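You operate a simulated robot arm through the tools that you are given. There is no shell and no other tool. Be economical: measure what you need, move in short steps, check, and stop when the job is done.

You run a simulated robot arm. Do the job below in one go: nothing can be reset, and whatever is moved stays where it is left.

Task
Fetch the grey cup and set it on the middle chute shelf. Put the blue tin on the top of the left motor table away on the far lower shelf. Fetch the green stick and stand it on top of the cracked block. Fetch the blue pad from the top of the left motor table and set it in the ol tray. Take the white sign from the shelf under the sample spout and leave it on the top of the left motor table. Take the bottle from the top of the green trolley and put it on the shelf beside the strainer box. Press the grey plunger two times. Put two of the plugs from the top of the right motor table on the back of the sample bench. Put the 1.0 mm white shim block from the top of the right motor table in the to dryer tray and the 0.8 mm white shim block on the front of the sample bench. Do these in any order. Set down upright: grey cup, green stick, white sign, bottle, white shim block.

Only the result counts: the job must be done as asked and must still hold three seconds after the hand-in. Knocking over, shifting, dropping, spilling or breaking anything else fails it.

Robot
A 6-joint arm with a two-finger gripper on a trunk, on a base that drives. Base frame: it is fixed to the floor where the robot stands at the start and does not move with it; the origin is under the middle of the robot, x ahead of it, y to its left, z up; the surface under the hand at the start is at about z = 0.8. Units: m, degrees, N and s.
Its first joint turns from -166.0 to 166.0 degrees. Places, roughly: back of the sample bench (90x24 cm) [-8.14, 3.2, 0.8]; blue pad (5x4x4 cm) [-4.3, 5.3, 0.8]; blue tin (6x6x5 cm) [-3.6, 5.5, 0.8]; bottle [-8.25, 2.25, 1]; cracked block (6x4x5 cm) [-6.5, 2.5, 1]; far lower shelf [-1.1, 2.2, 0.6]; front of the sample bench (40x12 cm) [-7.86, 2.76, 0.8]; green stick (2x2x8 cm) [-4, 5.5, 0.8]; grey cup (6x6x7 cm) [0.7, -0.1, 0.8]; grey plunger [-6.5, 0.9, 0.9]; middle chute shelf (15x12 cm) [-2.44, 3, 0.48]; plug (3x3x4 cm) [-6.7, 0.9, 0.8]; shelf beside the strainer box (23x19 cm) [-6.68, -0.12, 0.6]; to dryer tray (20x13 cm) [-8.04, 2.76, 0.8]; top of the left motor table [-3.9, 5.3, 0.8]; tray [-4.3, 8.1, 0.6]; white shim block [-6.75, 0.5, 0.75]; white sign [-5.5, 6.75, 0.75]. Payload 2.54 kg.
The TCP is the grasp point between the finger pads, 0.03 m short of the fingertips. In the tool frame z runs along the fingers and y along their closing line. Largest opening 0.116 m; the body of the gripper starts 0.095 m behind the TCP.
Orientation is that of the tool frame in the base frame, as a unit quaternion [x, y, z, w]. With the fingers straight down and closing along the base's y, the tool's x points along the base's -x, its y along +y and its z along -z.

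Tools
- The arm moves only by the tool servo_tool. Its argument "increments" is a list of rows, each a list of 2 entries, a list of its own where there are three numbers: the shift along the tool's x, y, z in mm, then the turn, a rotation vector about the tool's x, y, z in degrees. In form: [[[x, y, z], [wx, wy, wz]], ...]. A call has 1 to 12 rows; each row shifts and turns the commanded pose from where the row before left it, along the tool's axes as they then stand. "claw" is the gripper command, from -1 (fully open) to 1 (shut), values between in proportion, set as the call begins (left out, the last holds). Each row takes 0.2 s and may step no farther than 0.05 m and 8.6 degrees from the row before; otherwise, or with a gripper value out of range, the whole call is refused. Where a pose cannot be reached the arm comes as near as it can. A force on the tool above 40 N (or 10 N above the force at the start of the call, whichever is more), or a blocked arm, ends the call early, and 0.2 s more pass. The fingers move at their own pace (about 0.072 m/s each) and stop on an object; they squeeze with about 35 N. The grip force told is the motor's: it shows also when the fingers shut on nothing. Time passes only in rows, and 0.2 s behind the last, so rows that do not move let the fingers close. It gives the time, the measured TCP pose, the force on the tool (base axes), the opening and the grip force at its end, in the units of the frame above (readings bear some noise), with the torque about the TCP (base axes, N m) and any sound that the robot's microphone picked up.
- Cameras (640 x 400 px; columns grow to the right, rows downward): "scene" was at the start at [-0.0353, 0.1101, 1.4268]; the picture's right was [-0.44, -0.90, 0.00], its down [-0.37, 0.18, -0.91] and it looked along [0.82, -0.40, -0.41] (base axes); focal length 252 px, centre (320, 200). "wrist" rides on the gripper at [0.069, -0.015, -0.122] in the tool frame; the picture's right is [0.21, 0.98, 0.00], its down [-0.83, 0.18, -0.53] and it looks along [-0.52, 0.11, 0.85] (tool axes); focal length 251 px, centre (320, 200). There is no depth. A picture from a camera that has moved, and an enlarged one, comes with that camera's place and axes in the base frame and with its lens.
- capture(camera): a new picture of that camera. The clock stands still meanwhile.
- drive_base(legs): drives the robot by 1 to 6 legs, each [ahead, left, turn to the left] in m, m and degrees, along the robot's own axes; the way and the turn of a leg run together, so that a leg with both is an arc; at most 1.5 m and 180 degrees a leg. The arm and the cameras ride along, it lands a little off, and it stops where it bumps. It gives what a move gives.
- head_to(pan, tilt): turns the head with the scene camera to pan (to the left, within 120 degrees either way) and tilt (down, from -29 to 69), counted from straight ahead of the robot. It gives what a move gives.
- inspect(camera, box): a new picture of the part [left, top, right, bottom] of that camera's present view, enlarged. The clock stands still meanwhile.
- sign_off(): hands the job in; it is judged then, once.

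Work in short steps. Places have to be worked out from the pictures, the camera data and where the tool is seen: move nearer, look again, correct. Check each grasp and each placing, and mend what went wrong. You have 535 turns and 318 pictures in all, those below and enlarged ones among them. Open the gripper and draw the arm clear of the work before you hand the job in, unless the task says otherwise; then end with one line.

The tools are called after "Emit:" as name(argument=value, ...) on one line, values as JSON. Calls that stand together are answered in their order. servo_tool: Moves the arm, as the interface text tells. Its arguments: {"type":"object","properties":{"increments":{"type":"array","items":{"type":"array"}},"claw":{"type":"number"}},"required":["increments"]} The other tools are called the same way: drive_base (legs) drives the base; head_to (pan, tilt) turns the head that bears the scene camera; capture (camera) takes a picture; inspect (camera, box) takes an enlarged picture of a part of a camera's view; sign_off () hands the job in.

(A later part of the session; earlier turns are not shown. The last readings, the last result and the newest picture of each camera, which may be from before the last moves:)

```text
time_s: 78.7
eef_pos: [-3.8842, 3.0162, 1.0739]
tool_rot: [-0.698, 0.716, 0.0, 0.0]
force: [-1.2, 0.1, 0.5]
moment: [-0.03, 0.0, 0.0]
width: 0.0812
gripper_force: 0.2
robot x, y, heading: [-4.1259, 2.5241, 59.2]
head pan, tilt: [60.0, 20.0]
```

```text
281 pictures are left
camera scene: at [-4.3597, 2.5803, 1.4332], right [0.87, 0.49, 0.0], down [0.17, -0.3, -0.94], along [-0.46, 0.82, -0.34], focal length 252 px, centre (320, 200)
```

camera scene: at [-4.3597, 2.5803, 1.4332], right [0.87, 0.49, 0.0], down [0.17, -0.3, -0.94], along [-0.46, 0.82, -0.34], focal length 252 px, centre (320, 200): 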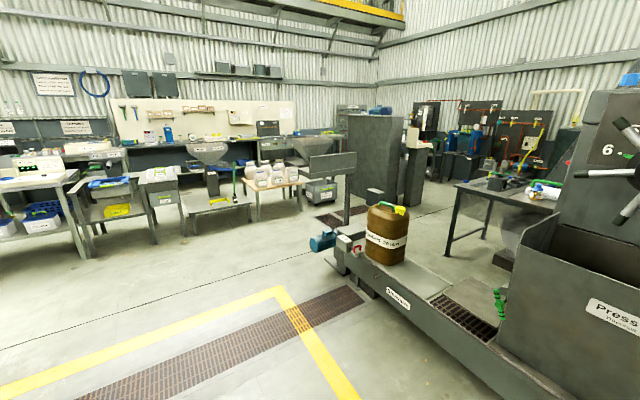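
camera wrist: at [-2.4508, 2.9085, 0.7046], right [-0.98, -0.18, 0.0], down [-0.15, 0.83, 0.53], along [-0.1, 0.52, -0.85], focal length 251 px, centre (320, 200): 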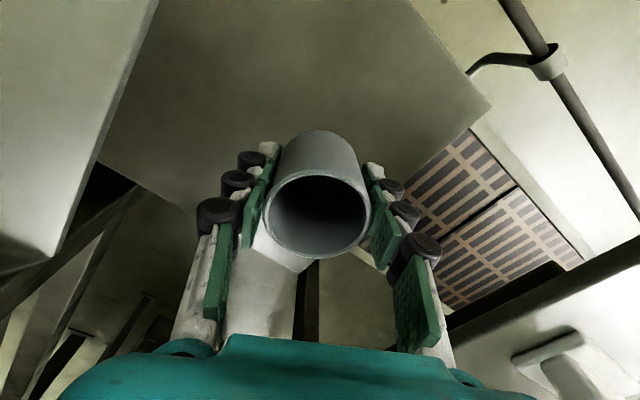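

The motor table stands behind the row's end. I continue left past the end of the row and look from there.

Emit:
drive_base(legs=[[0, 1.4, 0], [0, 1.2, 0]])

Emit:
head_to(pan=0, tilt=30)

Emit:
capture(camera="scene")

Emit:
head_to(pan=75, tilt=20)

Emit:
capture(camera="scene")

```text
time_s: 91.3
eef_pos: [-6.1632, 4.2663, 1.0746]
tool_rot: [-0.706, 0.709, 0.0, 0.001]
force: [0.3, 0.3, 0.6]
moment: [0.0, -0.02, -0.02]
width: 0.0814
gripper_force: 0.1
robot x, y, heading: [-6.3942, 3.7702, 60.0]
head pan, tilt: [60.0, 20.0]
```

```text
time_s: 92.6
eef_pos: [-6.1632, 4.2678, 1.074]
tool_rot: [-0.705, 0.709, 0.0, 0.0]
force: [0.9, 0.8, -0.2]
moment: [0.01, 0.02, -0.02]
width: 0.0815
gripper_force: 0.1
robot x, y, heading: [-6.3935, 3.7687, 60.2]
head pan, tilt: [0.0, 30.0]
```

```text
280 pictures are left
camera scene: at [-6.5376, 3.8205, 1.4172], right [0.87, -0.5, 0.0], down [-0.25, -0.43, -0.87], along [0.43, 0.75, -0.5], focal length 252 px, centre (320, 200)
```

scene: 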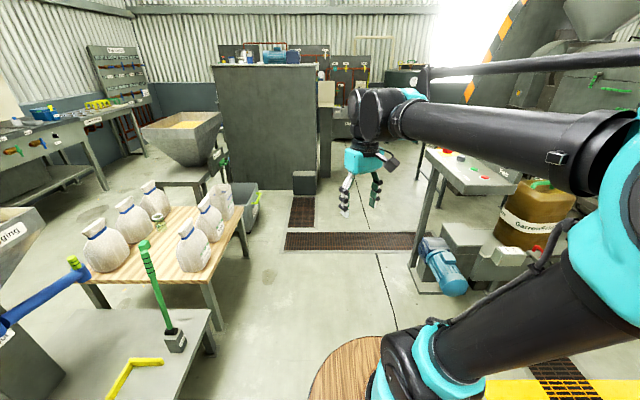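

```text
time_s: 94.1
eef_pos: [-6.1631, 4.267, 1.0742]
tool_rot: [-0.705, 0.709, 0.0, -0.001]
force: [-0.5, -0.1, -0.5]
moment: [0.01, 0.0, 0.0]
width: 0.081
gripper_force: 0.0
robot x, y, heading: [-6.3911, 3.769, 60.7]
head pan, tilt: [75.0, 20.0]
```

```text
279 pictures are left
camera scene: at [-6.6486, 3.8075, 1.4332], right [0.7, 0.71, 0.0], down [0.24, -0.24, -0.94], along [-0.67, 0.66, -0.34], focal length 252 px, centre (320, 200)
```

scene: 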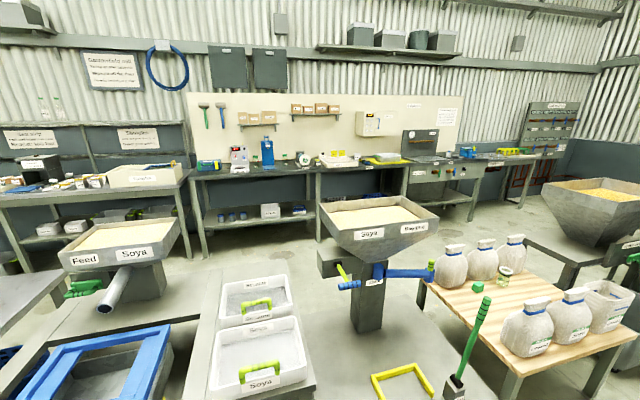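

The corridor between the bag table and the desk is ~1.3 m wide. I advance 1.2 m along it and look again toward the right.

Emit:
drive_base(legs=[[0.6, 0.05, 0], [0.6, 0, 0]])

Emit:
head_to(pan=-30, tilt=30)

Emit:
capture(camera="scene")

Emit:
head_to(pan=30, tilt=40)

Emit:
capture(camera="scene")

```text
time_s: 100.5
eef_pos: [-5.5821, 5.3325, 1.0736]
tool_rot: [-0.7, 0.714, -0.001, 0.0]
force: [0.1, -0.9, -0.3]
moment: [-0.02, -0.05, 0.02]
width: 0.0813
gripper_force: 0.1
robot x, y, heading: [-5.8225, 4.8418, 59.4]
head pan, tilt: [75.0, 20.0]
```

```text
time_s: 102.3
eef_pos: [-5.5827, 5.3329, 1.0743]
tool_rot: [-0.701, 0.714, 0.0, 0.0]
force: [-0.1, 0.2, -0.2]
moment: [-0.03, -0.02, 0.0]
width: 0.0811
gripper_force: 0.0
robot x, y, heading: [-5.8168, 4.8409, 59.7]
head pan, tilt: [-30.0, 30.0]
```

```text
278 pictures are left
camera scene: at [-5.9309, 4.8576, 1.4172], right [0.49, -0.87, 0.0], down [-0.44, -0.25, -0.87], along [0.75, 0.43, -0.5], focal length 252 px, centre (320, 200)
```

scene: 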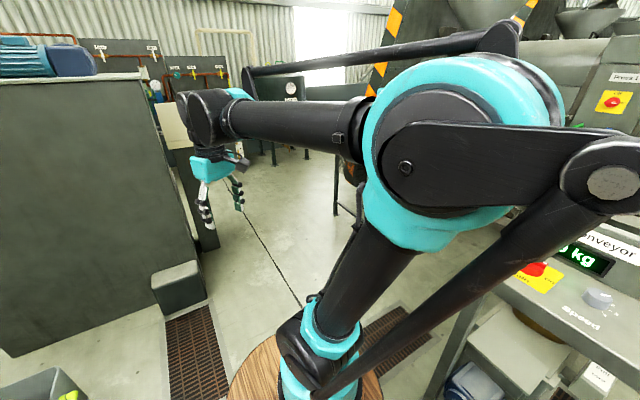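

```text
time_s: 103.6
eef_pos: [-5.5821, 5.3344, 1.074]
tool_rot: [-0.7, 0.714, 0.0, 0.0]
force: [-0.1, -0.2, 0.0]
moment: [-0.01, 0.01, -0.01]
width: 0.0812
gripper_force: 0.0
robot x, y, heading: [-5.8182, 4.8402, 59.2]
head pan, tilt: [30.0, 40.0]
```

```text
277 pictures are left
camera scene: at [-6.0088, 4.8981, 1.4018], right [1.0, -0.01, 0.0], down [-0.01, -0.64, -0.77], along [0.01, 0.77, -0.64], focal length 252 px, centre (320, 200)
```

scene: 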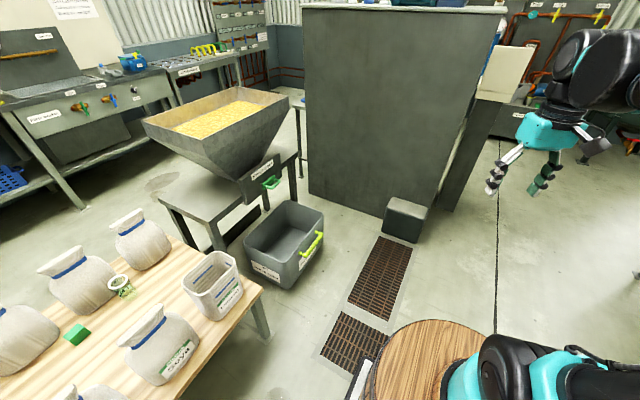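

I advance 0.4 m more and turn right partly, so the motor table comes into view.

Emit:
drive_base(legs=[[0.4, 0.05, 0], [0, 0, -60]])

Emit:
head_to(pan=10, tilt=30)

Emit:
capture(camera="scene")

Emit:
head_to(pan=-60, tilt=35)

Emit:
capture(camera="scene")

```text
time_s: 108.8
eef_pos: [-5.1184, 5.2421, 1.0754]
tool_rot: [-0.245, 0.969, 0.0, -0.001]
force: [-0.5, -0.2, 1.2]
moment: [0.0, 0.0, 0.04]
width: 0.0816
gripper_force: 0.0
robot x, y, heading: [-5.6603, 5.205, -1.1]
head pan, tilt: [30.0, 40.0]
```

```text
time_s: 109.6
eef_pos: [-5.1183, 5.2445, 1.0744]
tool_rot: [-0.246, 0.969, 0.0, 0.0]
force: [-0.6, -0.8, -0.5]
moment: [0.02, 0.0, -0.02]
width: 0.0811
gripper_force: 0.0
robot x, y, heading: [-5.6645, 5.2085, -0.9]
head pan, tilt: [10.0, 30.0]
```

```text
276 pictures are left
camera scene: at [-5.6905, 5.3747, 1.4171], right [0.16, -0.99, 0.0], down [-0.49, -0.08, -0.87], along [0.86, 0.13, -0.5], focal length 252 px, centre (320, 200)
```

scene: 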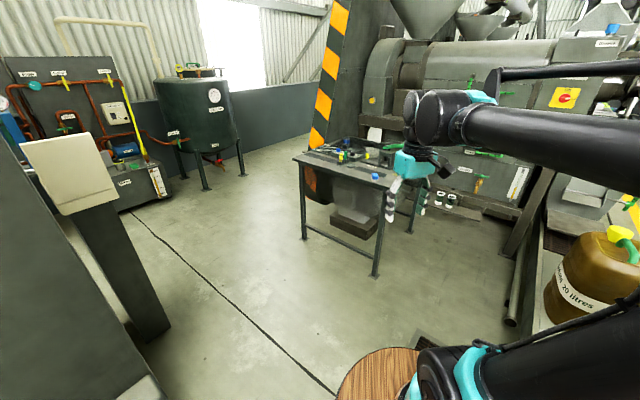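

```text
time_s: 111.0
eef_pos: [-5.1194, 5.2416, 1.0755]
tool_rot: [-0.245, 0.969, 0.0, 0.0]
force: [0.0, -0.6, -0.1]
moment: [0.0, 0.03, 0.02]
width: 0.0814
gripper_force: 0.1
robot x, y, heading: [-5.6672, 5.209, -1.3]
head pan, tilt: [-60.0, 35.0]
```

```text
275 pictures are left
camera scene: at [-5.7372, 5.2836, 1.4094], right [-0.88, -0.48, 0.0], down [-0.28, 0.5, -0.82], along [0.4, -0.72, -0.57], focal length 252 px, centre (320, 200)
```

scene: 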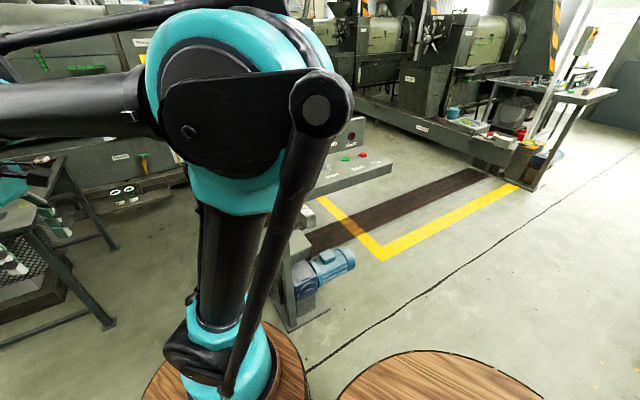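

The table is ahead, its near edge from (-4.42,5.21) to (-4.01,5.79). I move closer and turn toward it.

Emit:
drive_base(legs=[[0.5, 0.35, 0], [0, 0, -20]])

Emit:
head_to(pan=10, tilt=35)

Emit:
capture(camera="scene")

```text
time_s: 115.6
eef_pos: [-4.6234, 5.3878, 1.0742]
tool_rot: [-0.068, 0.998, 0.001, 0.0]
force: [-1.3, 0.3, 0.1]
moment: [0.0, -0.02, -0.02]
width: 0.0811
gripper_force: 0.0
robot x, y, heading: [-5.1477, 5.55, -21.6]
head pan, tilt: [-60.0, 35.0]
```

```text
time_s: 117.0
eef_pos: [-4.6239, 5.3891, 1.0745]
tool_rot: [-0.068, 0.998, 0.0, 0.0]
force: [-0.1, -0.3, 0.0]
moment: [0.01, 0.02, 0.0]
width: 0.0814
gripper_force: 0.1
robot x, y, heading: [-5.1473, 5.5468, -21.6]
head pan, tilt: [10.0, 35.0]
```

```text
274 pictures are left
camera scene: at [-5.1153, 5.7143, 1.4094], right [-0.2, -0.98, 0.0], down [-0.56, 0.12, -0.82], along [0.8, -0.17, -0.57], focal length 252 px, centre (320, 200)
```

scene: 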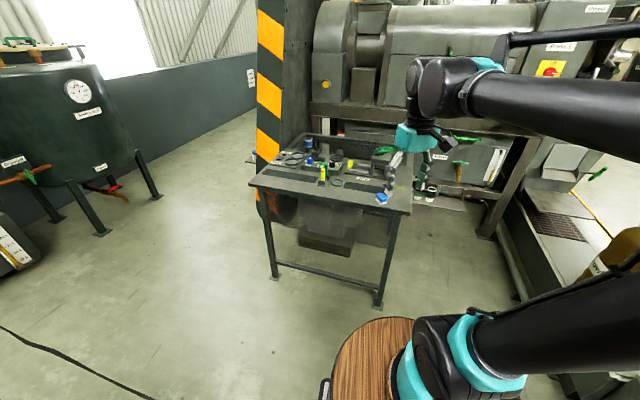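

Emit:
inspect(camera="scene", box=[240, 120, 440, 245])

```text
3.20 times, centred on (340, 182) of scene
camera zoom: at [-5.1153, 5.7143, 1.4094], right [-0.2, -0.98, 0.0], down [-0.56, 0.12, -0.82], along [0.8, -0.17, -0.57], focal length 808 px, centre (256, 256)
```

zoom: 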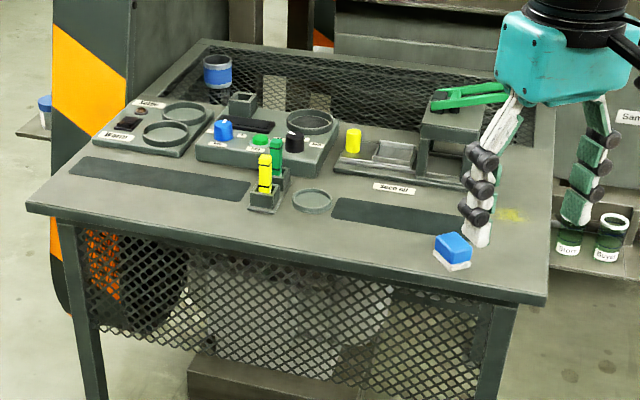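

Seen: blue pad near (-4.33,5.29), green stick near (-4.09,5.47) in a holder, blue tin near (-3.70,5.49). First the pad: I move in a bit and bring the hand above it.

Emit:
drive_base(legs=[[0.22, 0, -7]])

Emit:
capture(camera="wrist")

```text
time_s: 118.7
eef_pos: [-4.4449, 5.2252, 1.0738]
tool_rot: [-0.004, 1.0, 0.0, 0.0]
force: [0.2, 0.4, 0.0]
moment: [0.02, 0.0, 0.05]
width: 0.0811
gripper_force: 0.0
robot x, y, heading: [-4.9438, 5.4487, -28.7]
head pan, tilt: [10.0, 35.0]
```

```text
272 pictures are left
camera wrist: at [-4.5131, 5.2091, 1.1964], right [-0.22, 0.98, 0.0], down [0.82, 0.19, 0.53], along [0.52, 0.12, -0.85], focal length 251 px, centre (320, 200)
```

wrist: 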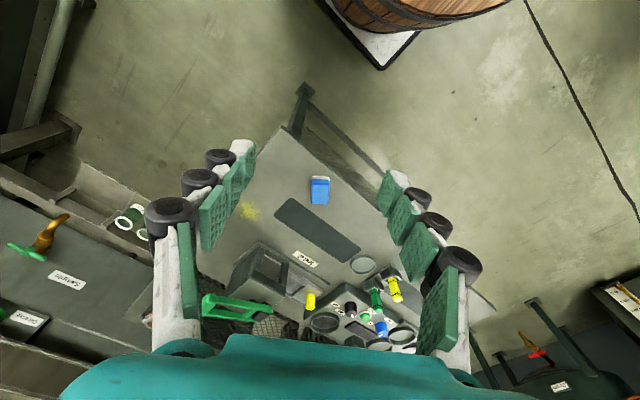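

Pad at about (-4.31,5.26), long axis about 13° off base x. I move over it, turn 13°, lower partway and look.

Emit:
servo_tool(increments=[[[-35, 8, 0], [0, 0, 0]], [[-35, 8, 0], [0, 0, 0]], [[-35, 8, 0], [0, 0, 0]], [[-33, 9, 0], [0, 0, 0]], [[0, 0, 40], [0, 0, -6.5]], [[0, 0, 40], [0, 0, -6.5]], [[0, 0, 40], [0, 0, 0]]])

Emit:
capture(camera="wrist")

```text
time_s: 120.3
eef_pos: [-4.3049, 5.2599, 0.955]
tool_rot: [-0.117, 0.993, -0.001, 0.0]
force: [-0.9, 0.1, -0.8]
moment: [-0.04, -0.05, 0.02]
width: 0.0809
gripper_force: 0.0
robot x, y, heading: [-4.9382, 5.45, -29.1]
head pan, tilt: [10.0, 35.0]
```

```text
271 pictures are left
camera wrist: at [-4.3688, 5.2288, 1.0759], right [-0.44, 0.9, 0.0], down [0.76, 0.37, 0.53], along [0.48, 0.23, -0.85], focal length 251 px, centre (320, 200)
```

wrist: 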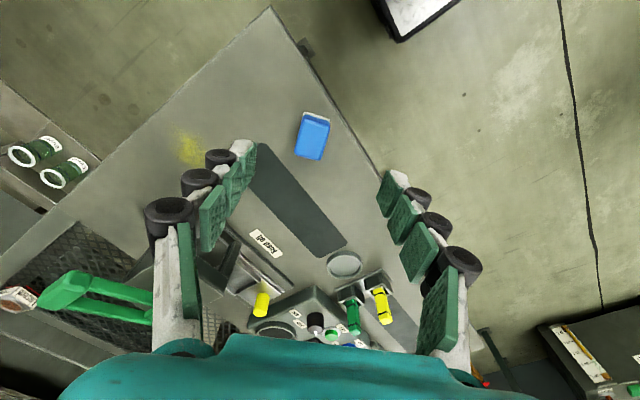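

Aligned; I lower to about z=0.838 (tips just above the table) and close.

Emit:
servo_tool(increments=[[[-9, -7, 40], [0, 0, 0]], [[0, 0, 40], [0, 0, 0]], [[0, 0, 20], [0, 0, 0]], [[0, 0, 10], [0, 0, 0]], [[0, 0, 7], [0, 0, 0]]])

Emit:
servo_tool(increments=[[[0, 0, 0], [0, 0, 0]], [[0, 0, 0], [0, 0, 0]], [[0, 0, 0], [0, 0, 0]]], claw=1)

Emit:
capture(camera="wrist")

```text
time_s: 121.5
eef_pos: [-4.297, 5.2557, 0.8372]
tool_rot: [-0.117, 0.993, 0.0, -0.001]
force: [-0.3, 0.0, -0.5]
moment: [-0.01, -0.03, 0.03]
width: 0.0812
gripper_force: 0.0
robot x, y, heading: [-4.9426, 5.4518, -29.2]
head pan, tilt: [10.0, 35.0]
```

```text
time_s: 122.3
eef_pos: [-4.296, 5.255, 0.8381]
tool_rot: [-0.118, 0.993, 0.0, 0.0]
force: [-0.2, -0.6, -0.5]
moment: [-0.01, -0.02, -0.03]
width: 0.0
gripper_force: 23.7
robot x, y, heading: [-4.9402, 5.4511, -29.3]
head pan, tilt: [10.0, 35.0]
```

```text
270 pictures are left
camera wrist: at [-4.3591, 5.2236, 0.9594], right [-0.43, 0.9, 0.0], down [0.76, 0.37, 0.53], along [0.48, 0.23, -0.85], focal length 251 px, centre (320, 200)
```

wrist: 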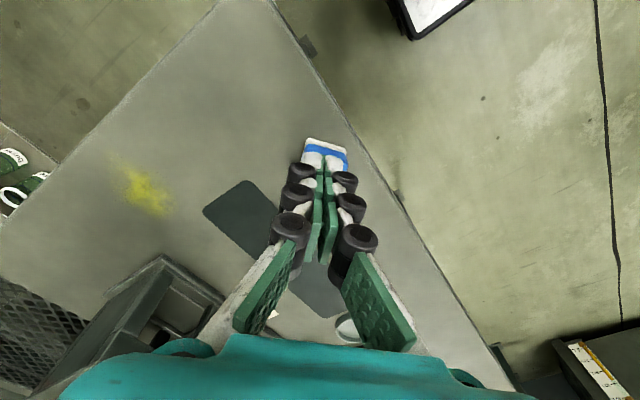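

The fingers shut above the pad: the table top is lower (~0.74). Triangulated pad top centre (-4.277,5.262,0.775). I rise, open, and look again.

Emit:
servo_tool(increments=[[[0, 0, -25], [0, 0, 0]], [[-20, 0, 0], [0, 0, 0]], [[0, 0, 0], [0, 0, 0]], [[0, 0, 0], [0, 0, 0]]], claw=-0.4)

Emit:
capture(camera="wrist")

```text
time_s: 123.3
eef_pos: [-4.2776, 5.2601, 0.8628]
tool_rot: [-0.116, 0.993, 0.0, 0.0]
force: [-0.2, 0.6, -0.6]
moment: [0.01, -0.02, 0.01]
width: 0.0814
gripper_force: 0.1
robot x, y, heading: [-4.9475, 5.4539, -28.9]
head pan, tilt: [10.0, 35.0]
```

```text
269 pictures are left
camera wrist: at [-4.3405, 5.2285, 0.9849], right [-0.43, 0.9, 0.0], down [0.76, 0.37, 0.53], along [0.48, 0.23, -0.85], focal length 251 px, centre (320, 200)
```

wrist: 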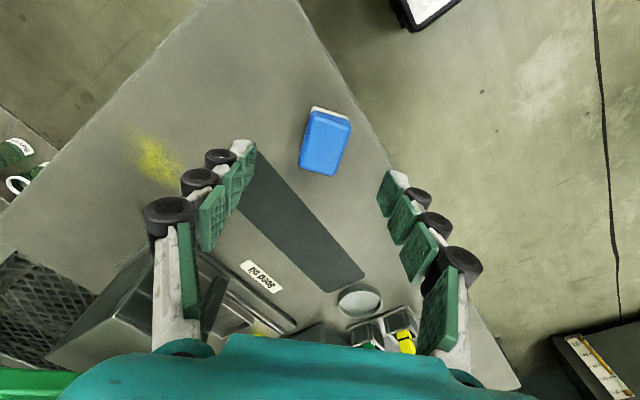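

Confirmed at (-4.276,5.264). Lowering to z≈0.77 with care, then closing.

Emit:
servo_tool(increments=[[[-2, 4, 40], [0, 0, 0]], [[0, 0, 35], [0, 0, 0]], [[0, 0, 8], [0, 0, 0]], [[0, 0, 5], [0, 0, 0]], [[0, 0, 4], [0, 0, 0]]])

Emit:
servo_tool(increments=[[[0, 0, 0], [0, 0, 0]], [[0, 0, 0], [0, 0, 0]], [[0, 0, 0], [0, 0, 0]]], claw=1)

Emit:
capture(camera="wrist")

```text
time_s: 124.2
eef_pos: [-4.2765, 5.2622, 0.7805]
tool_rot: [-0.116, 0.993, 0.0, 0.002]
force: [0.8, 1.6, 78.9]
moment: [0.03, 0.08, 0.01]
width: 0.0875
gripper_force: 38.3
robot x, y, heading: [-4.9456, 5.4491, -28.9]
head pan, tilt: [10.0, 35.0]
stopped in row 4: the force on the tool passed its limit at 46 N (the readings are from after the stop); the commanded pose is now the measured one
```

```text
time_s: 124.5
eef_pos: [-4.2767, 5.2626, 0.7834]
tool_rot: [-0.116, 0.993, 0.0, 0.002]
force: [-3.5, 1.0, 105.4]
moment: [0.28, 0.34, 0.19]
width: 0.0816
gripper_force: 44.8
robot x, y, heading: [-4.9435, 5.4527, -29.2]
head pan, tilt: [10.0, 35.0]
stopped in row 1: the force on the tool passed its limit at 96 N (the readings are from after the stop); the commanded pose is now the measured one
```

```text
268 pictures are left
camera wrist: at [-4.3398, 5.2313, 0.9054], right [-0.43, 0.9, 0.0], down [0.76, 0.37, 0.54], along [0.48, 0.23, -0.84], focal length 251 px, centre (320, 200)
```

wrist: 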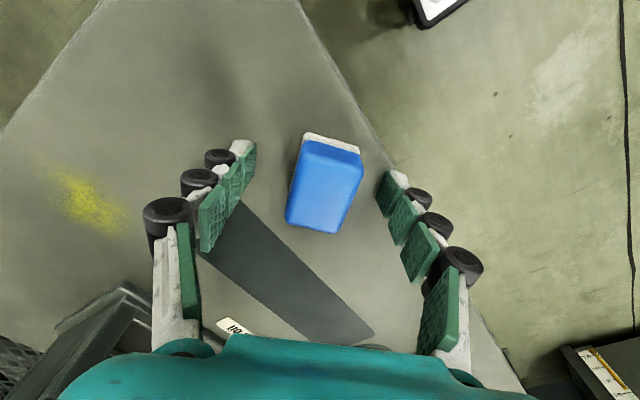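

The fingertips touch the table (top z≈0.75). I lift 5 mm and close.

Emit:
servo_tool(increments=[[[0, 0, -6], [0, 0, 0]], [[0, 0, 0], [0, 0, 0]]], claw=-0.4)

Emit:
servo_tool(increments=[[[0, 0, 0], [0, 0, 0]], [[0, 0, 0], [0, 0, 0]], [[0, 0, 0], [0, 0, 0]]], claw=1)

Emit:
capture(camera="wrist")

```text
time_s: 125.1
eef_pos: [-4.2739, 5.2628, 0.786]
tool_rot: [-0.116, 0.993, -0.002, 0.001]
force: [-1.0, -0.5, -0.3]
moment: [0.03, 0.04, -0.01]
width: 0.0813
gripper_force: 0.0
robot x, y, heading: [-4.9453, 5.4522, -28.9]
head pan, tilt: [10.0, 35.0]
```

```text
time_s: 125.6
eef_pos: [-4.2747, 5.2646, 0.7899]
tool_rot: [-0.117, 0.993, 0.0, 0.002]
force: [-1.6, 11.1, 73.3]
moment: [0.42, 0.5, -0.3]
width: 0.0467
gripper_force: 30.6
robot x, y, heading: [-4.9439, 5.452, -29.1]
head pan, tilt: [10.0, 35.0]
stopped in row 2: the force on the tool passed its limit at 47 N (the readings are from after the stop); the commanded pose is now the measured one
```

```text
267 pictures are left
camera wrist: at [-4.3382, 5.2322, 0.9112], right [-0.43, 0.9, 0.0], down [0.76, 0.37, 0.54], along [0.48, 0.23, -0.84], focal length 251 px, centre (320, 200)
```

wrist: 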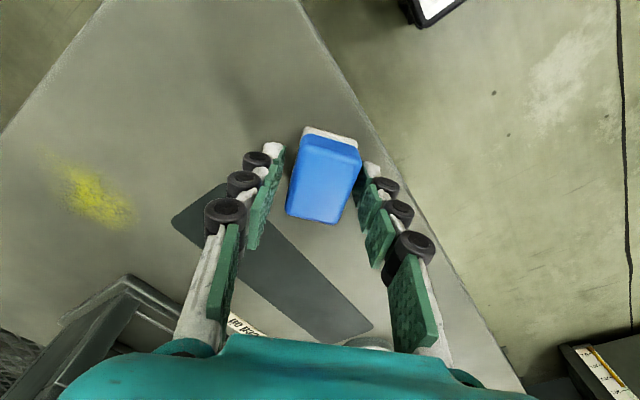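

The tips dip as they close; table seems ~0.76. I raise 9 mm more and close again.

Emit:
servo_tool(increments=[[[0, 0, -9], [0, 0, 0]], [[0, 0, 0], [0, 0, 0]]], claw=-0.3)

Emit:
servo_tool(increments=[[[0, 0, 0], [0, 0, 0]], [[0, 0, 0], [0, 0, 0]], [[0, 0, 0], [0, 0, 0]]], claw=1)

Emit:
capture(camera="wrist")

```text
time_s: 126.2
eef_pos: [-4.2722, 5.2621, 0.7955]
tool_rot: [-0.117, 0.993, 0.0, 0.001]
force: [-0.4, 0.0, 0.4]
moment: [0.0, 0.02, -0.02]
width: 0.0752
gripper_force: 0.1
robot x, y, heading: [-4.9425, 5.452, -29.3]
head pan, tilt: [10.0, 35.0]
```

```text
time_s: 127.0
eef_pos: [-4.2725, 5.2636, 0.7944]
tool_rot: [-0.117, 0.993, 0.001, 0.0]
force: [0.3, 0.2, 1.3]
moment: [-0.01, -0.01, 0.03]
width: 0.0327
gripper_force: 35.5
robot x, y, heading: [-4.9433, 5.4491, -29.1]
head pan, tilt: [10.0, 35.0]
```

```text
266 pictures are left
camera wrist: at [-4.3365, 5.2315, 0.9167], right [-0.43, 0.9, 0.0], down [0.76, 0.37, 0.54], along [0.48, 0.23, -0.84], focal length 251 px, centre (320, 200)
```

wrist: 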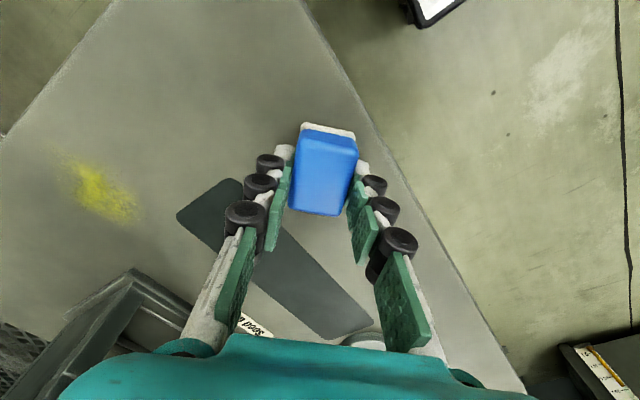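

Pad gripped. I lift, draw the arm in, and look toward the tray at (-4.3,8.1).

Emit:
servo_tool(increments=[[[0, 0, -40], [0, 0, 0]], [[0, 0, -40], [0, 0, 0]], [[0, 0, -40], [0, 0, 0]], [[0, 0, -40], [0, 0, 0]], [[0, 0, -40], [0, 0, 0]], [[40, 0, -20], [0, 0, 0]], [[40, 0, -20], [0, 0, 0]], [[40, 0, 0], [0, 0, 0]]])

Emit:
head_to(pan=95, tilt=25)

Emit:
capture(camera="scene")

Emit:
head_to(pan=50, tilt=25)

Emit:
capture(camera="scene")

```text
time_s: 128.8
eef_pos: [-4.3915, 5.2348, 1.0393]
tool_rot: [-0.116, 0.993, 0.0, 0.001]
force: [0.8, 0.0, -0.4]
moment: [0.0, 0.0, 0.03]
width: 0.0328
gripper_force: 35.2
robot x, y, heading: [-4.9405, 5.4502, -29.1]
head pan, tilt: [10.0, 35.0]
```

```text
time_s: 130.4
eef_pos: [-4.39, 5.2338, 1.0389]
tool_rot: [-0.117, 0.993, 0.0, 0.001]
force: [-0.1, -0.5, -0.6]
moment: [0.01, 0.0, -0.01]
width: 0.0327
gripper_force: 35.3
robot x, y, heading: [-4.9442, 5.4526, -29.3]
head pan, tilt: [95.0, 25.0]
```

```text
265 pictures are left
camera scene: at [-4.9362, 5.7255, 1.4251], right [0.91, -0.41, 0.0], down [-0.17, -0.39, -0.91], along [0.37, 0.83, -0.42], focal length 252 px, centre (320, 200)
```

scene: 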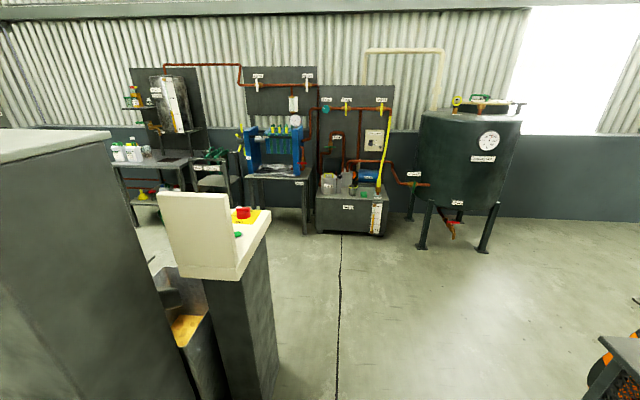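

```text
time_s: 131.5
eef_pos: [-4.3903, 5.2344, 1.0381]
tool_rot: [-0.116, 0.993, 0.0, 0.0]
force: [-0.3, -0.2, -0.6]
moment: [0.04, 0.0, 0.03]
width: 0.0329
gripper_force: 34.5
robot x, y, heading: [-4.9426, 5.4515, -29.3]
head pan, tilt: [50.0, 25.0]
```

```text
264 pictures are left
camera scene: at [-4.8878, 5.6743, 1.4251], right [0.36, -0.93, 0.0], down [-0.39, -0.15, -0.91], along [0.85, 0.32, -0.42], focal length 252 px, centre (320, 200)
```

scene: 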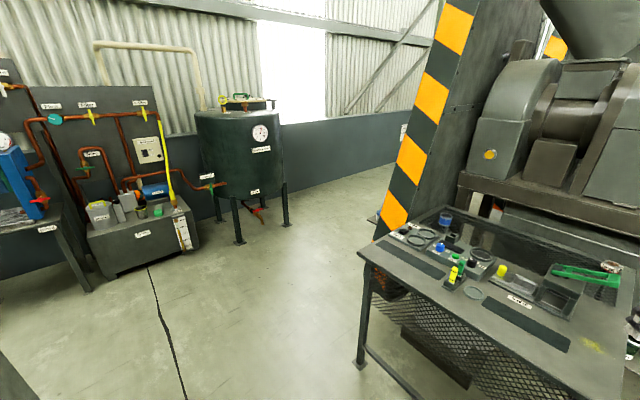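

The tray should be at about pixel (281,172) of the first view. I look there enlarged.

Emit:
head_to(pan=95, tilt=25)

Emit:
inspect(camera="scene", box=[190, 110, 410, 245])

```text
time_s: 132.7
eef_pos: [-4.3906, 5.2337, 1.0382]
tool_rot: [-0.117, 0.993, -0.001, 0.001]
force: [-0.4, -0.8, -0.6]
moment: [-0.02, 0.02, 0.01]
width: 0.0327
gripper_force: 35.5
robot x, y, heading: [-4.9432, 5.4492, -29.2]
head pan, tilt: [95.0, 25.0]
```

```text
2.91 times, centred on (300, 178) of scene
camera zoom: at [-4.9361, 5.7255, 1.4251], right [0.91, -0.41, 0.0], down [-0.17, -0.39, -0.91], along [0.37, 0.83, -0.42], focal length 734 px, centre (378, 266)
```

zoom: 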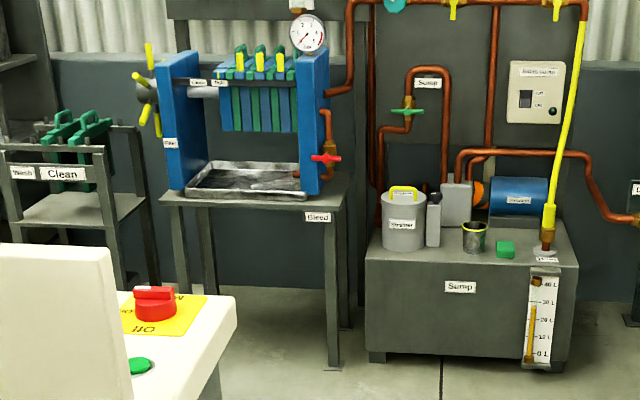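

The drip tray lies under the filter press at about (-4.33,8.2). I turn to face it, drive forward past the white control post, then left.

Emit:
drive_base(legs=[[0, 0, 89], [0.85, 0, 0], [0.7, 0, 0]])

Emit:
head_to(pan=30, tilt=30)

Emit:
capture(camera="scene")

```text
time_s: 144.5
eef_pos: [-3.8928, 7.3536, 1.0384]
tool_rot: [0.772, -0.636, -0.001, -0.001]
force: [0.1, -0.6, -1.3]
moment: [-0.01, 0.01, 0.02]
width: 0.0326
gripper_force: 34.9
robot x, y, heading: [-4.1281, 6.8099, 58.5]
head pan, tilt: [95.0, 25.0]
```

```text
time_s: 145.9
eef_pos: [-3.8911, 7.353, 1.037]
tool_rot: [0.772, -0.635, -0.001, -0.001]
force: [0.1, 0.2, -0.7]
moment: [0.01, 0.04, 0.01]
width: 0.0327
gripper_force: 34.9
robot x, y, heading: [-4.1308, 6.8102, 58.7]
head pan, tilt: [30.0, 30.0]
```

```text
262 pictures are left
camera scene: at [-4.318, 6.8757, 1.4172], right [1.0, -0.02, 0.0], down [-0.01, -0.5, -0.87], along [0.02, 0.87, -0.5], focal length 252 px, centre (320, 200)
```

scene: 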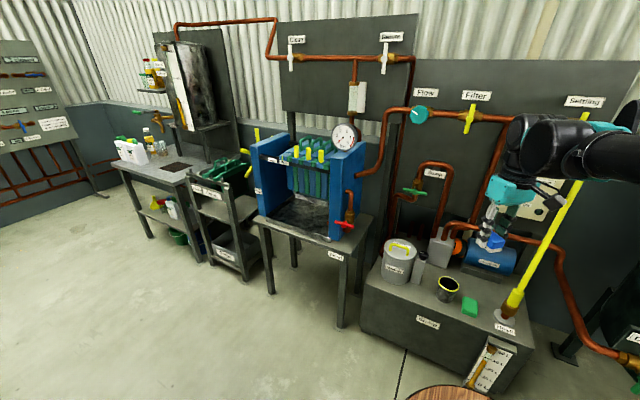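

Tray centre about (-4.35,8.15), table front at e2≈4.12. I go a bit ahead, then left to face it.

Emit:
drive_base(legs=[[0.18, 0, 0], [0, 0.72, 0]])

Emit:
head_to(pan=0, tilt=30)

Emit:
capture(camera="scene")

Emit:
capture(camera="wrist")

```text
time_s: 150.9
eef_pos: [-4.3932, 7.8804, 1.0381]
tool_rot: [0.769, -0.639, 0.0, 0.0]
force: [-4.1, -10.5, -2.8]
moment: [-0.23, 0.11, -0.26]
width: 0.0326
gripper_force: 34.9
robot x, y, heading: [-4.6388, 7.3371, 58.1]
head pan, tilt: [30.0, 30.0]
```

```text
time_s: 151.8
eef_pos: [-4.3923, 7.8787, 1.0376]
tool_rot: [0.769, -0.64, 0.0, 0.0]
force: [-2.2, -6.6, -1.7]
moment: [-0.11, 0.09, -0.09]
width: 0.0325
gripper_force: 34.9
robot x, y, heading: [-4.6358, 7.3354, 58.1]
head pan, tilt: [0.0, 30.0]
```

```text
261 pictures are left
camera scene: at [-4.7791, 7.3944, 1.4172], right [0.85, -0.53, 0.0], down [-0.26, -0.42, -0.87], along [0.46, 0.73, -0.5], focal length 252 px, centre (320, 200)
```

scene: 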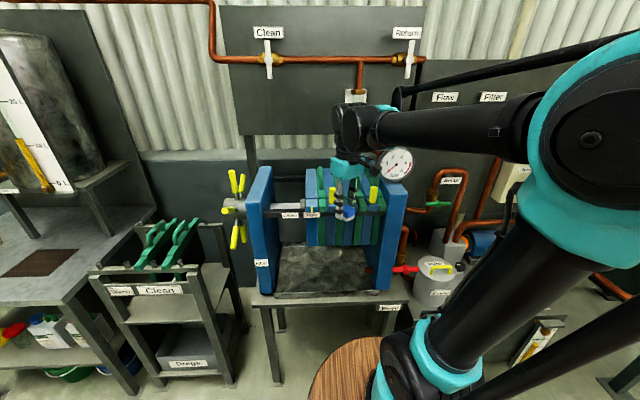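

```text
260 pictures are left
camera wrist: at [-4.3644, 7.814, 1.1602], right [-0.92, -0.39, 0.0], down [-0.33, 0.78, 0.53], along [-0.21, 0.49, -0.84], focal length 251 px, centre (320, 200)
```

wrist: 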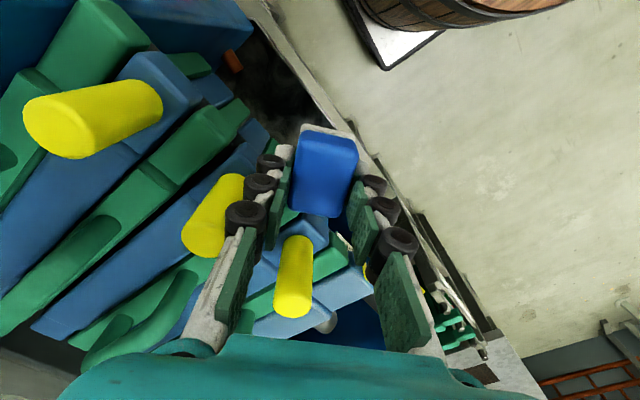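

The hand is touching something ahead (~7 N) — the filter plate handles. I back off straight away and look.

Emit:
drive_base(legs=[[-0.15, 0, 0]])

Emit:
capture(camera="wrist")

Emit:
capture(camera="scene")

```text
time_s: 153.2
eef_pos: [-4.4748, 7.753, 1.0386]
tool_rot: [0.771, -0.637, -0.001, -0.001]
force: [-0.6, -1.4, -1.0]
moment: [0.02, 0.04, 0.0]
width: 0.0327
gripper_force: 34.8
robot x, y, heading: [-4.7136, 7.2114, 58.2]
head pan, tilt: [0.0, 30.0]
```

```text
259 pictures are left
camera wrist: at [-4.4463, 7.6882, 1.1602], right [-0.92, -0.39, 0.0], down [-0.33, 0.78, 0.53], along [-0.21, 0.49, -0.84], focal length 251 px, centre (320, 200)
```

wrist: 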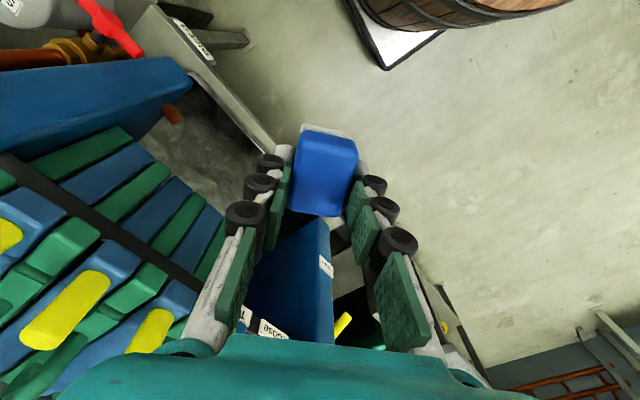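

```text
258 pictures are left
camera scene: at [-4.8585, 7.2661, 1.4172], right [0.85, -0.52, 0.0], down [-0.26, -0.43, -0.87], along [0.45, 0.74, -0.5], focal length 252 px, centre (320, 200)
```

scene: 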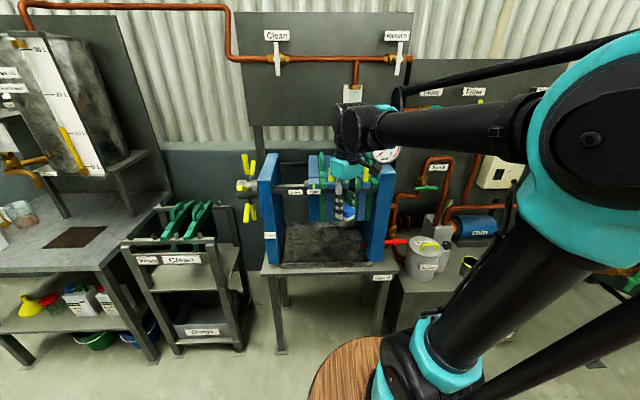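

Free again. I zoom in on the press and tray.

Emit:
inspect(camera="scene", box=[230, 140, 430, 290])

```text
2.67 times, centred on (330, 215) of scene
camera zoom: at [-4.8585, 7.2661, 1.4172], right [0.85, -0.52, 0.0], down [-0.26, -0.43, -0.87], along [0.45, 0.74, -0.5], focal length 673 px, centre (293, 160)
```

zoom: 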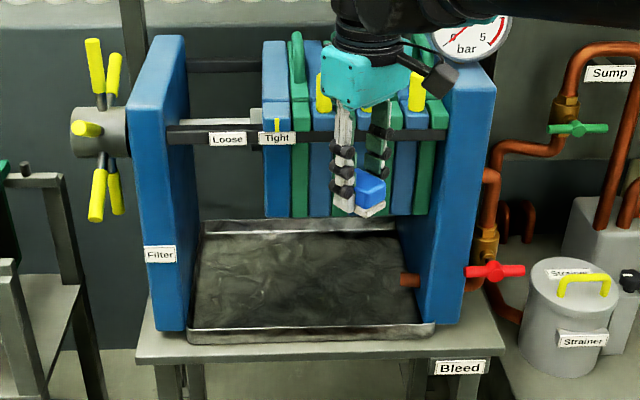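

Geometry: tray front rim at e2≈4.07, rail at ≈4.2, handles protrude only right of e1≈6.8. I'll turn the hand 40° so it closes along the tray, shift left, and lower in front of the table.

Emit:
servo_tool(increments=[[[0, 0, 0], [0, 0, 8]], [[0, 0, 0], [0, 0, 8]], [[0, 0, 0], [0, 0, 8]], [[0, 0, 0], [0, 0, 8]], [[0, 0, 0], [0, 0, 8]], [[0, 45, 0], [0, 0, 0]], [[0, 45, 0], [0, 0, 0]], [[0, 45, 0], [0, 0, 0]], [[0, 0, 45], [0, 0, 0]], [[0, 0, 45], [0, 0, 0]], [[0, 0, 45], [0, 0, 0]], [[0, 0, 45], [0, 0, 0]]])

Emit:
inspect(camera="scene", box=[230, 140, 430, 290])

Emit:
capture(camera="wrist")

```text
time_s: 155.8
eef_pos: [-4.5926, 7.8206, 0.8587]
tool_rot: [-0.506, 0.863, 0.0, 0.001]
force: [0.4, -0.7, -1.1]
moment: [-0.01, 0.02, 0.0]
width: 0.0324
gripper_force: 34.8
robot x, y, heading: [-4.7183, 7.211, 58.3]
head pan, tilt: [0.0, 30.0]
```

```text
2.67 times, centred on (330, 215) of scene
camera zoom: at [-4.8585, 7.266, 1.4172], right [0.85, -0.52, 0.0], down [-0.26, -0.43, -0.87], along [0.45, 0.74, -0.5], focal length 673 px, centre (293, 160)
```

zoom: 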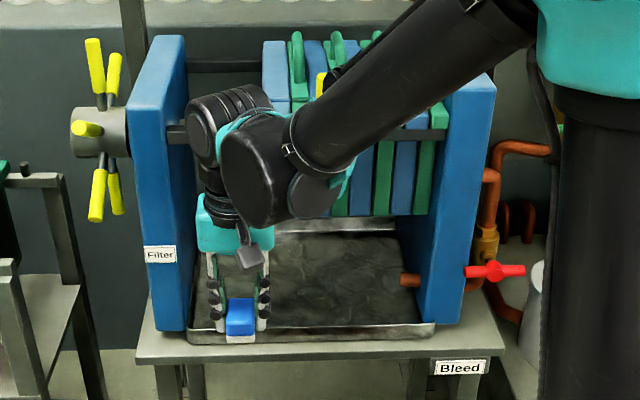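

```text
255 pictures are left
camera wrist: at [-4.6129, 7.7514, 0.9807], right [-0.96, 0.29, 0.0], down [0.24, 0.81, 0.53], along [0.15, 0.51, -0.84], focal length 251 px, centre (320, 200)
```

wrist: 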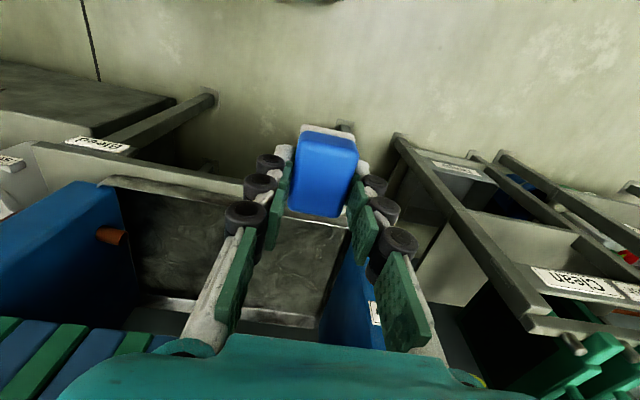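

The wrist would come near the plate handles if vertical, so I tilt the fingers 32° forward (wrist stays back), then lower a little and check.

Emit:
servo_tool(increments=[[[0, 0, 0], [0, -8, 0]], [[0, 0, 0], [0, -8, 0]], [[0, 0, 0], [0, -8, 0]], [[0, 0, 0], [0, -8, 0]], [[21, 0, 34], [0, 0, 0]], [[21, 0, 34], [0, 0, 0]]])

Emit:
inspect(camera="scene", box=[230, 140, 430, 290])

Emit:
capture(camera="wrist")

```text
time_s: 157.2
eef_pos: [-4.5938, 7.8208, 0.7786]
tool_rot: [-0.486, 0.829, 0.14, 0.238]
force: [-0.1, -0.8, -1.0]
moment: [0.04, 0.01, 0.02]
width: 0.0326
gripper_force: 35.3
robot x, y, heading: [-4.7148, 7.2141, 58.4]
head pan, tilt: [0.0, 30.0]
```

```text
2.67 times, centred on (330, 215) of scene
camera zoom: at [-4.8585, 7.266, 1.4172], right [0.85, -0.52, 0.0], down [-0.26, -0.43, -0.87], along [0.45, 0.74, -0.5], focal length 673 px, centre (293, 160)
```

zoom: 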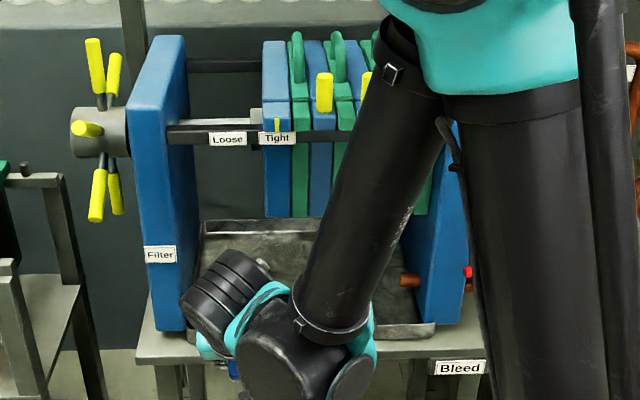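

```text
253 pictures are left
camera wrist: at [-4.64, 7.7048, 0.8451], right [-0.94, 0.32, -0.11], down [0.04, 0.45, 0.89], along [0.33, 0.83, -0.44], focal length 251 px, centre (320, 200)
```

wrist: 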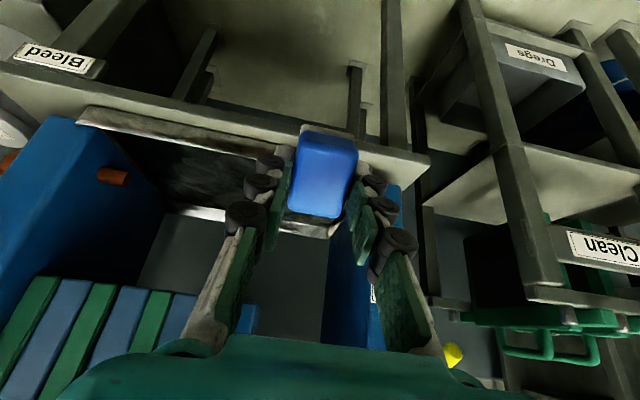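

Clearance to the left frame is ~4 cm. I move forward 0.25 m over the tray.

Emit:
servo_tool(increments=[[[-42, 0, 26.3], [0, 0, 0]], [[-42, 0, 26.3], [0, 0, 0]], [[-42, 0, 26.3], [0, 0, 0]], [[-42, 0, 26.3], [0, 0, 0]], [[-42, 0, 26.3], [0, 0, 0]]])

Emit:
inspect(camera="scene", box=[230, 140, 430, 290])

Emit:
capture(camera="wrist")

```text
time_s: 158.4
eef_pos: [-4.4761, 8.0385, 0.7828]
tool_rot: [-0.487, 0.829, 0.14, 0.237]
force: [-13.0, -11.9, -11.1]
moment: [0.93, -0.42, -0.69]
width: 0.0326
gripper_force: 35.2
robot x, y, heading: [-4.7182, 7.2138, 58.5]
head pan, tilt: [0.0, 30.0]
```

```text
2.67 times, centred on (330, 215) of scene
camera zoom: at [-4.859, 7.2659, 1.4171], right [0.85, -0.52, 0.0], down [-0.26, -0.43, -0.87], along [0.45, 0.74, -0.5], focal length 673 px, centre (293, 160)
```

zoom: 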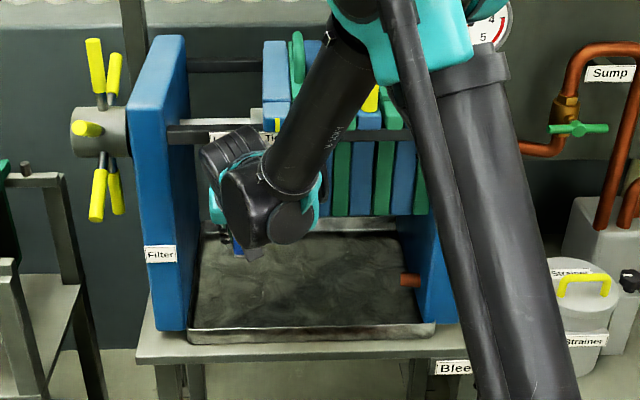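

```text
251 pictures are left
camera wrist: at [-4.5217, 7.9228, 0.851], right [-0.94, 0.32, -0.11], down [0.05, 0.45, 0.89], along [0.33, 0.83, -0.44], focal length 251 px, centre (320, 200)
```

wrist: 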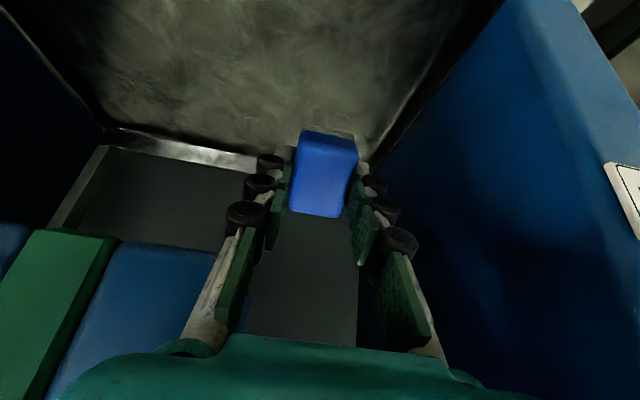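

There is contact (~20 N), probably the wrist against the rail. I back off 40 mm and check.

Emit:
servo_tool(increments=[[[34, 0, -21], [0, 0, 0]], [[0, 0, 0], [0, 0, 0]]])

Emit:
inspect(camera="scene", box=[230, 140, 430, 290])

```text
time_s: 159.0
eef_pos: [-4.4928, 8.0014, 0.7841]
tool_rot: [-0.487, 0.828, 0.14, 0.238]
force: [-0.3, 1.2, -0.8]
moment: [0.01, 0.02, 0.0]
width: 0.0327
gripper_force: 35.0
robot x, y, heading: [-4.7155, 7.2137, 58.2]
head pan, tilt: [0.0, 30.0]
```

```text
2.67 times, centred on (330, 215) of scene
camera zoom: at [-4.8584, 7.2663, 1.4172], right [0.85, -0.53, 0.0], down [-0.26, -0.43, -0.87], along [0.45, 0.74, -0.5], focal length 673 px, centre (293, 160)
```

zoom: 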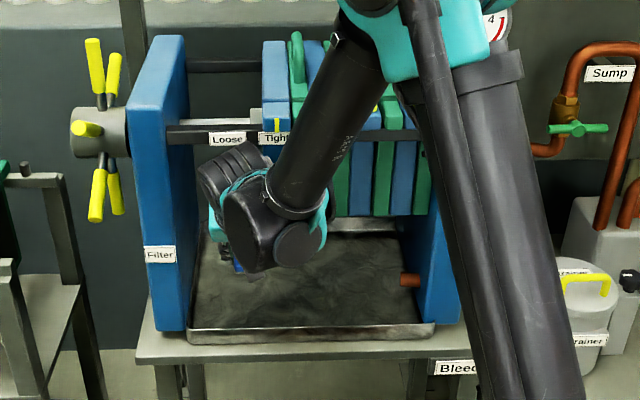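

The rail is near the front at z≈0.98. I tilt a further 14° and lower so that the wrist stays below/in front of the rail.

Emit:
servo_tool(increments=[[[0, 0, 0], [0, -7, 0]], [[0, 0, 0], [0, -7, 0]], [[29, 0, 28], [0, 0, 0]], [[29, 0, 28], [0, 0, 0]]])

Emit:
inspect(camera="scene", box=[230, 140, 430, 290])

Emit:
capture(camera="wrist")

```text
time_s: 160.0
eef_pos: [-4.4919, 8.0148, 0.7129]
tool_rot: [-0.466, 0.794, 0.198, 0.337]
force: [-0.7, 0.2, 0.7]
moment: [0.0, -0.04, 0.05]
width: 0.0325
gripper_force: 34.5
out of reach, approached as far as the arm can: row 4
robot x, y, heading: [-4.7188, 7.2133, 58.4]
head pan, tilt: [0.0, 30.0]
```

```text
2.67 times, centred on (330, 215) of scene
camera zoom: at [-4.8586, 7.2661, 1.4172], right [0.85, -0.52, 0.0], down [-0.26, -0.43, -0.87], along [0.45, 0.74, -0.5], focal length 673 px, centre (293, 160)
```

zoom: 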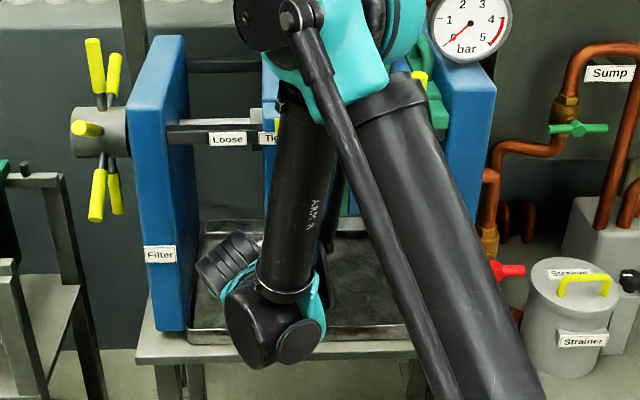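

```text
248 pictures are left
camera wrist: at [-4.5447, 7.888, 0.7486], right [-0.93, 0.35, -0.15], down [-0.07, 0.25, 0.96], along [0.37, 0.9, -0.21], focal length 251 px, centre (320, 200)
```

wrist: 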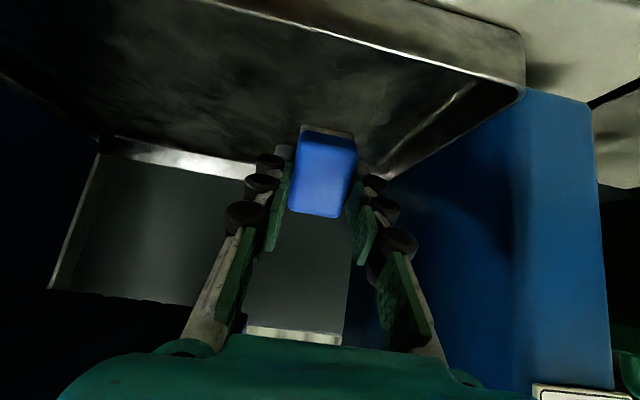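

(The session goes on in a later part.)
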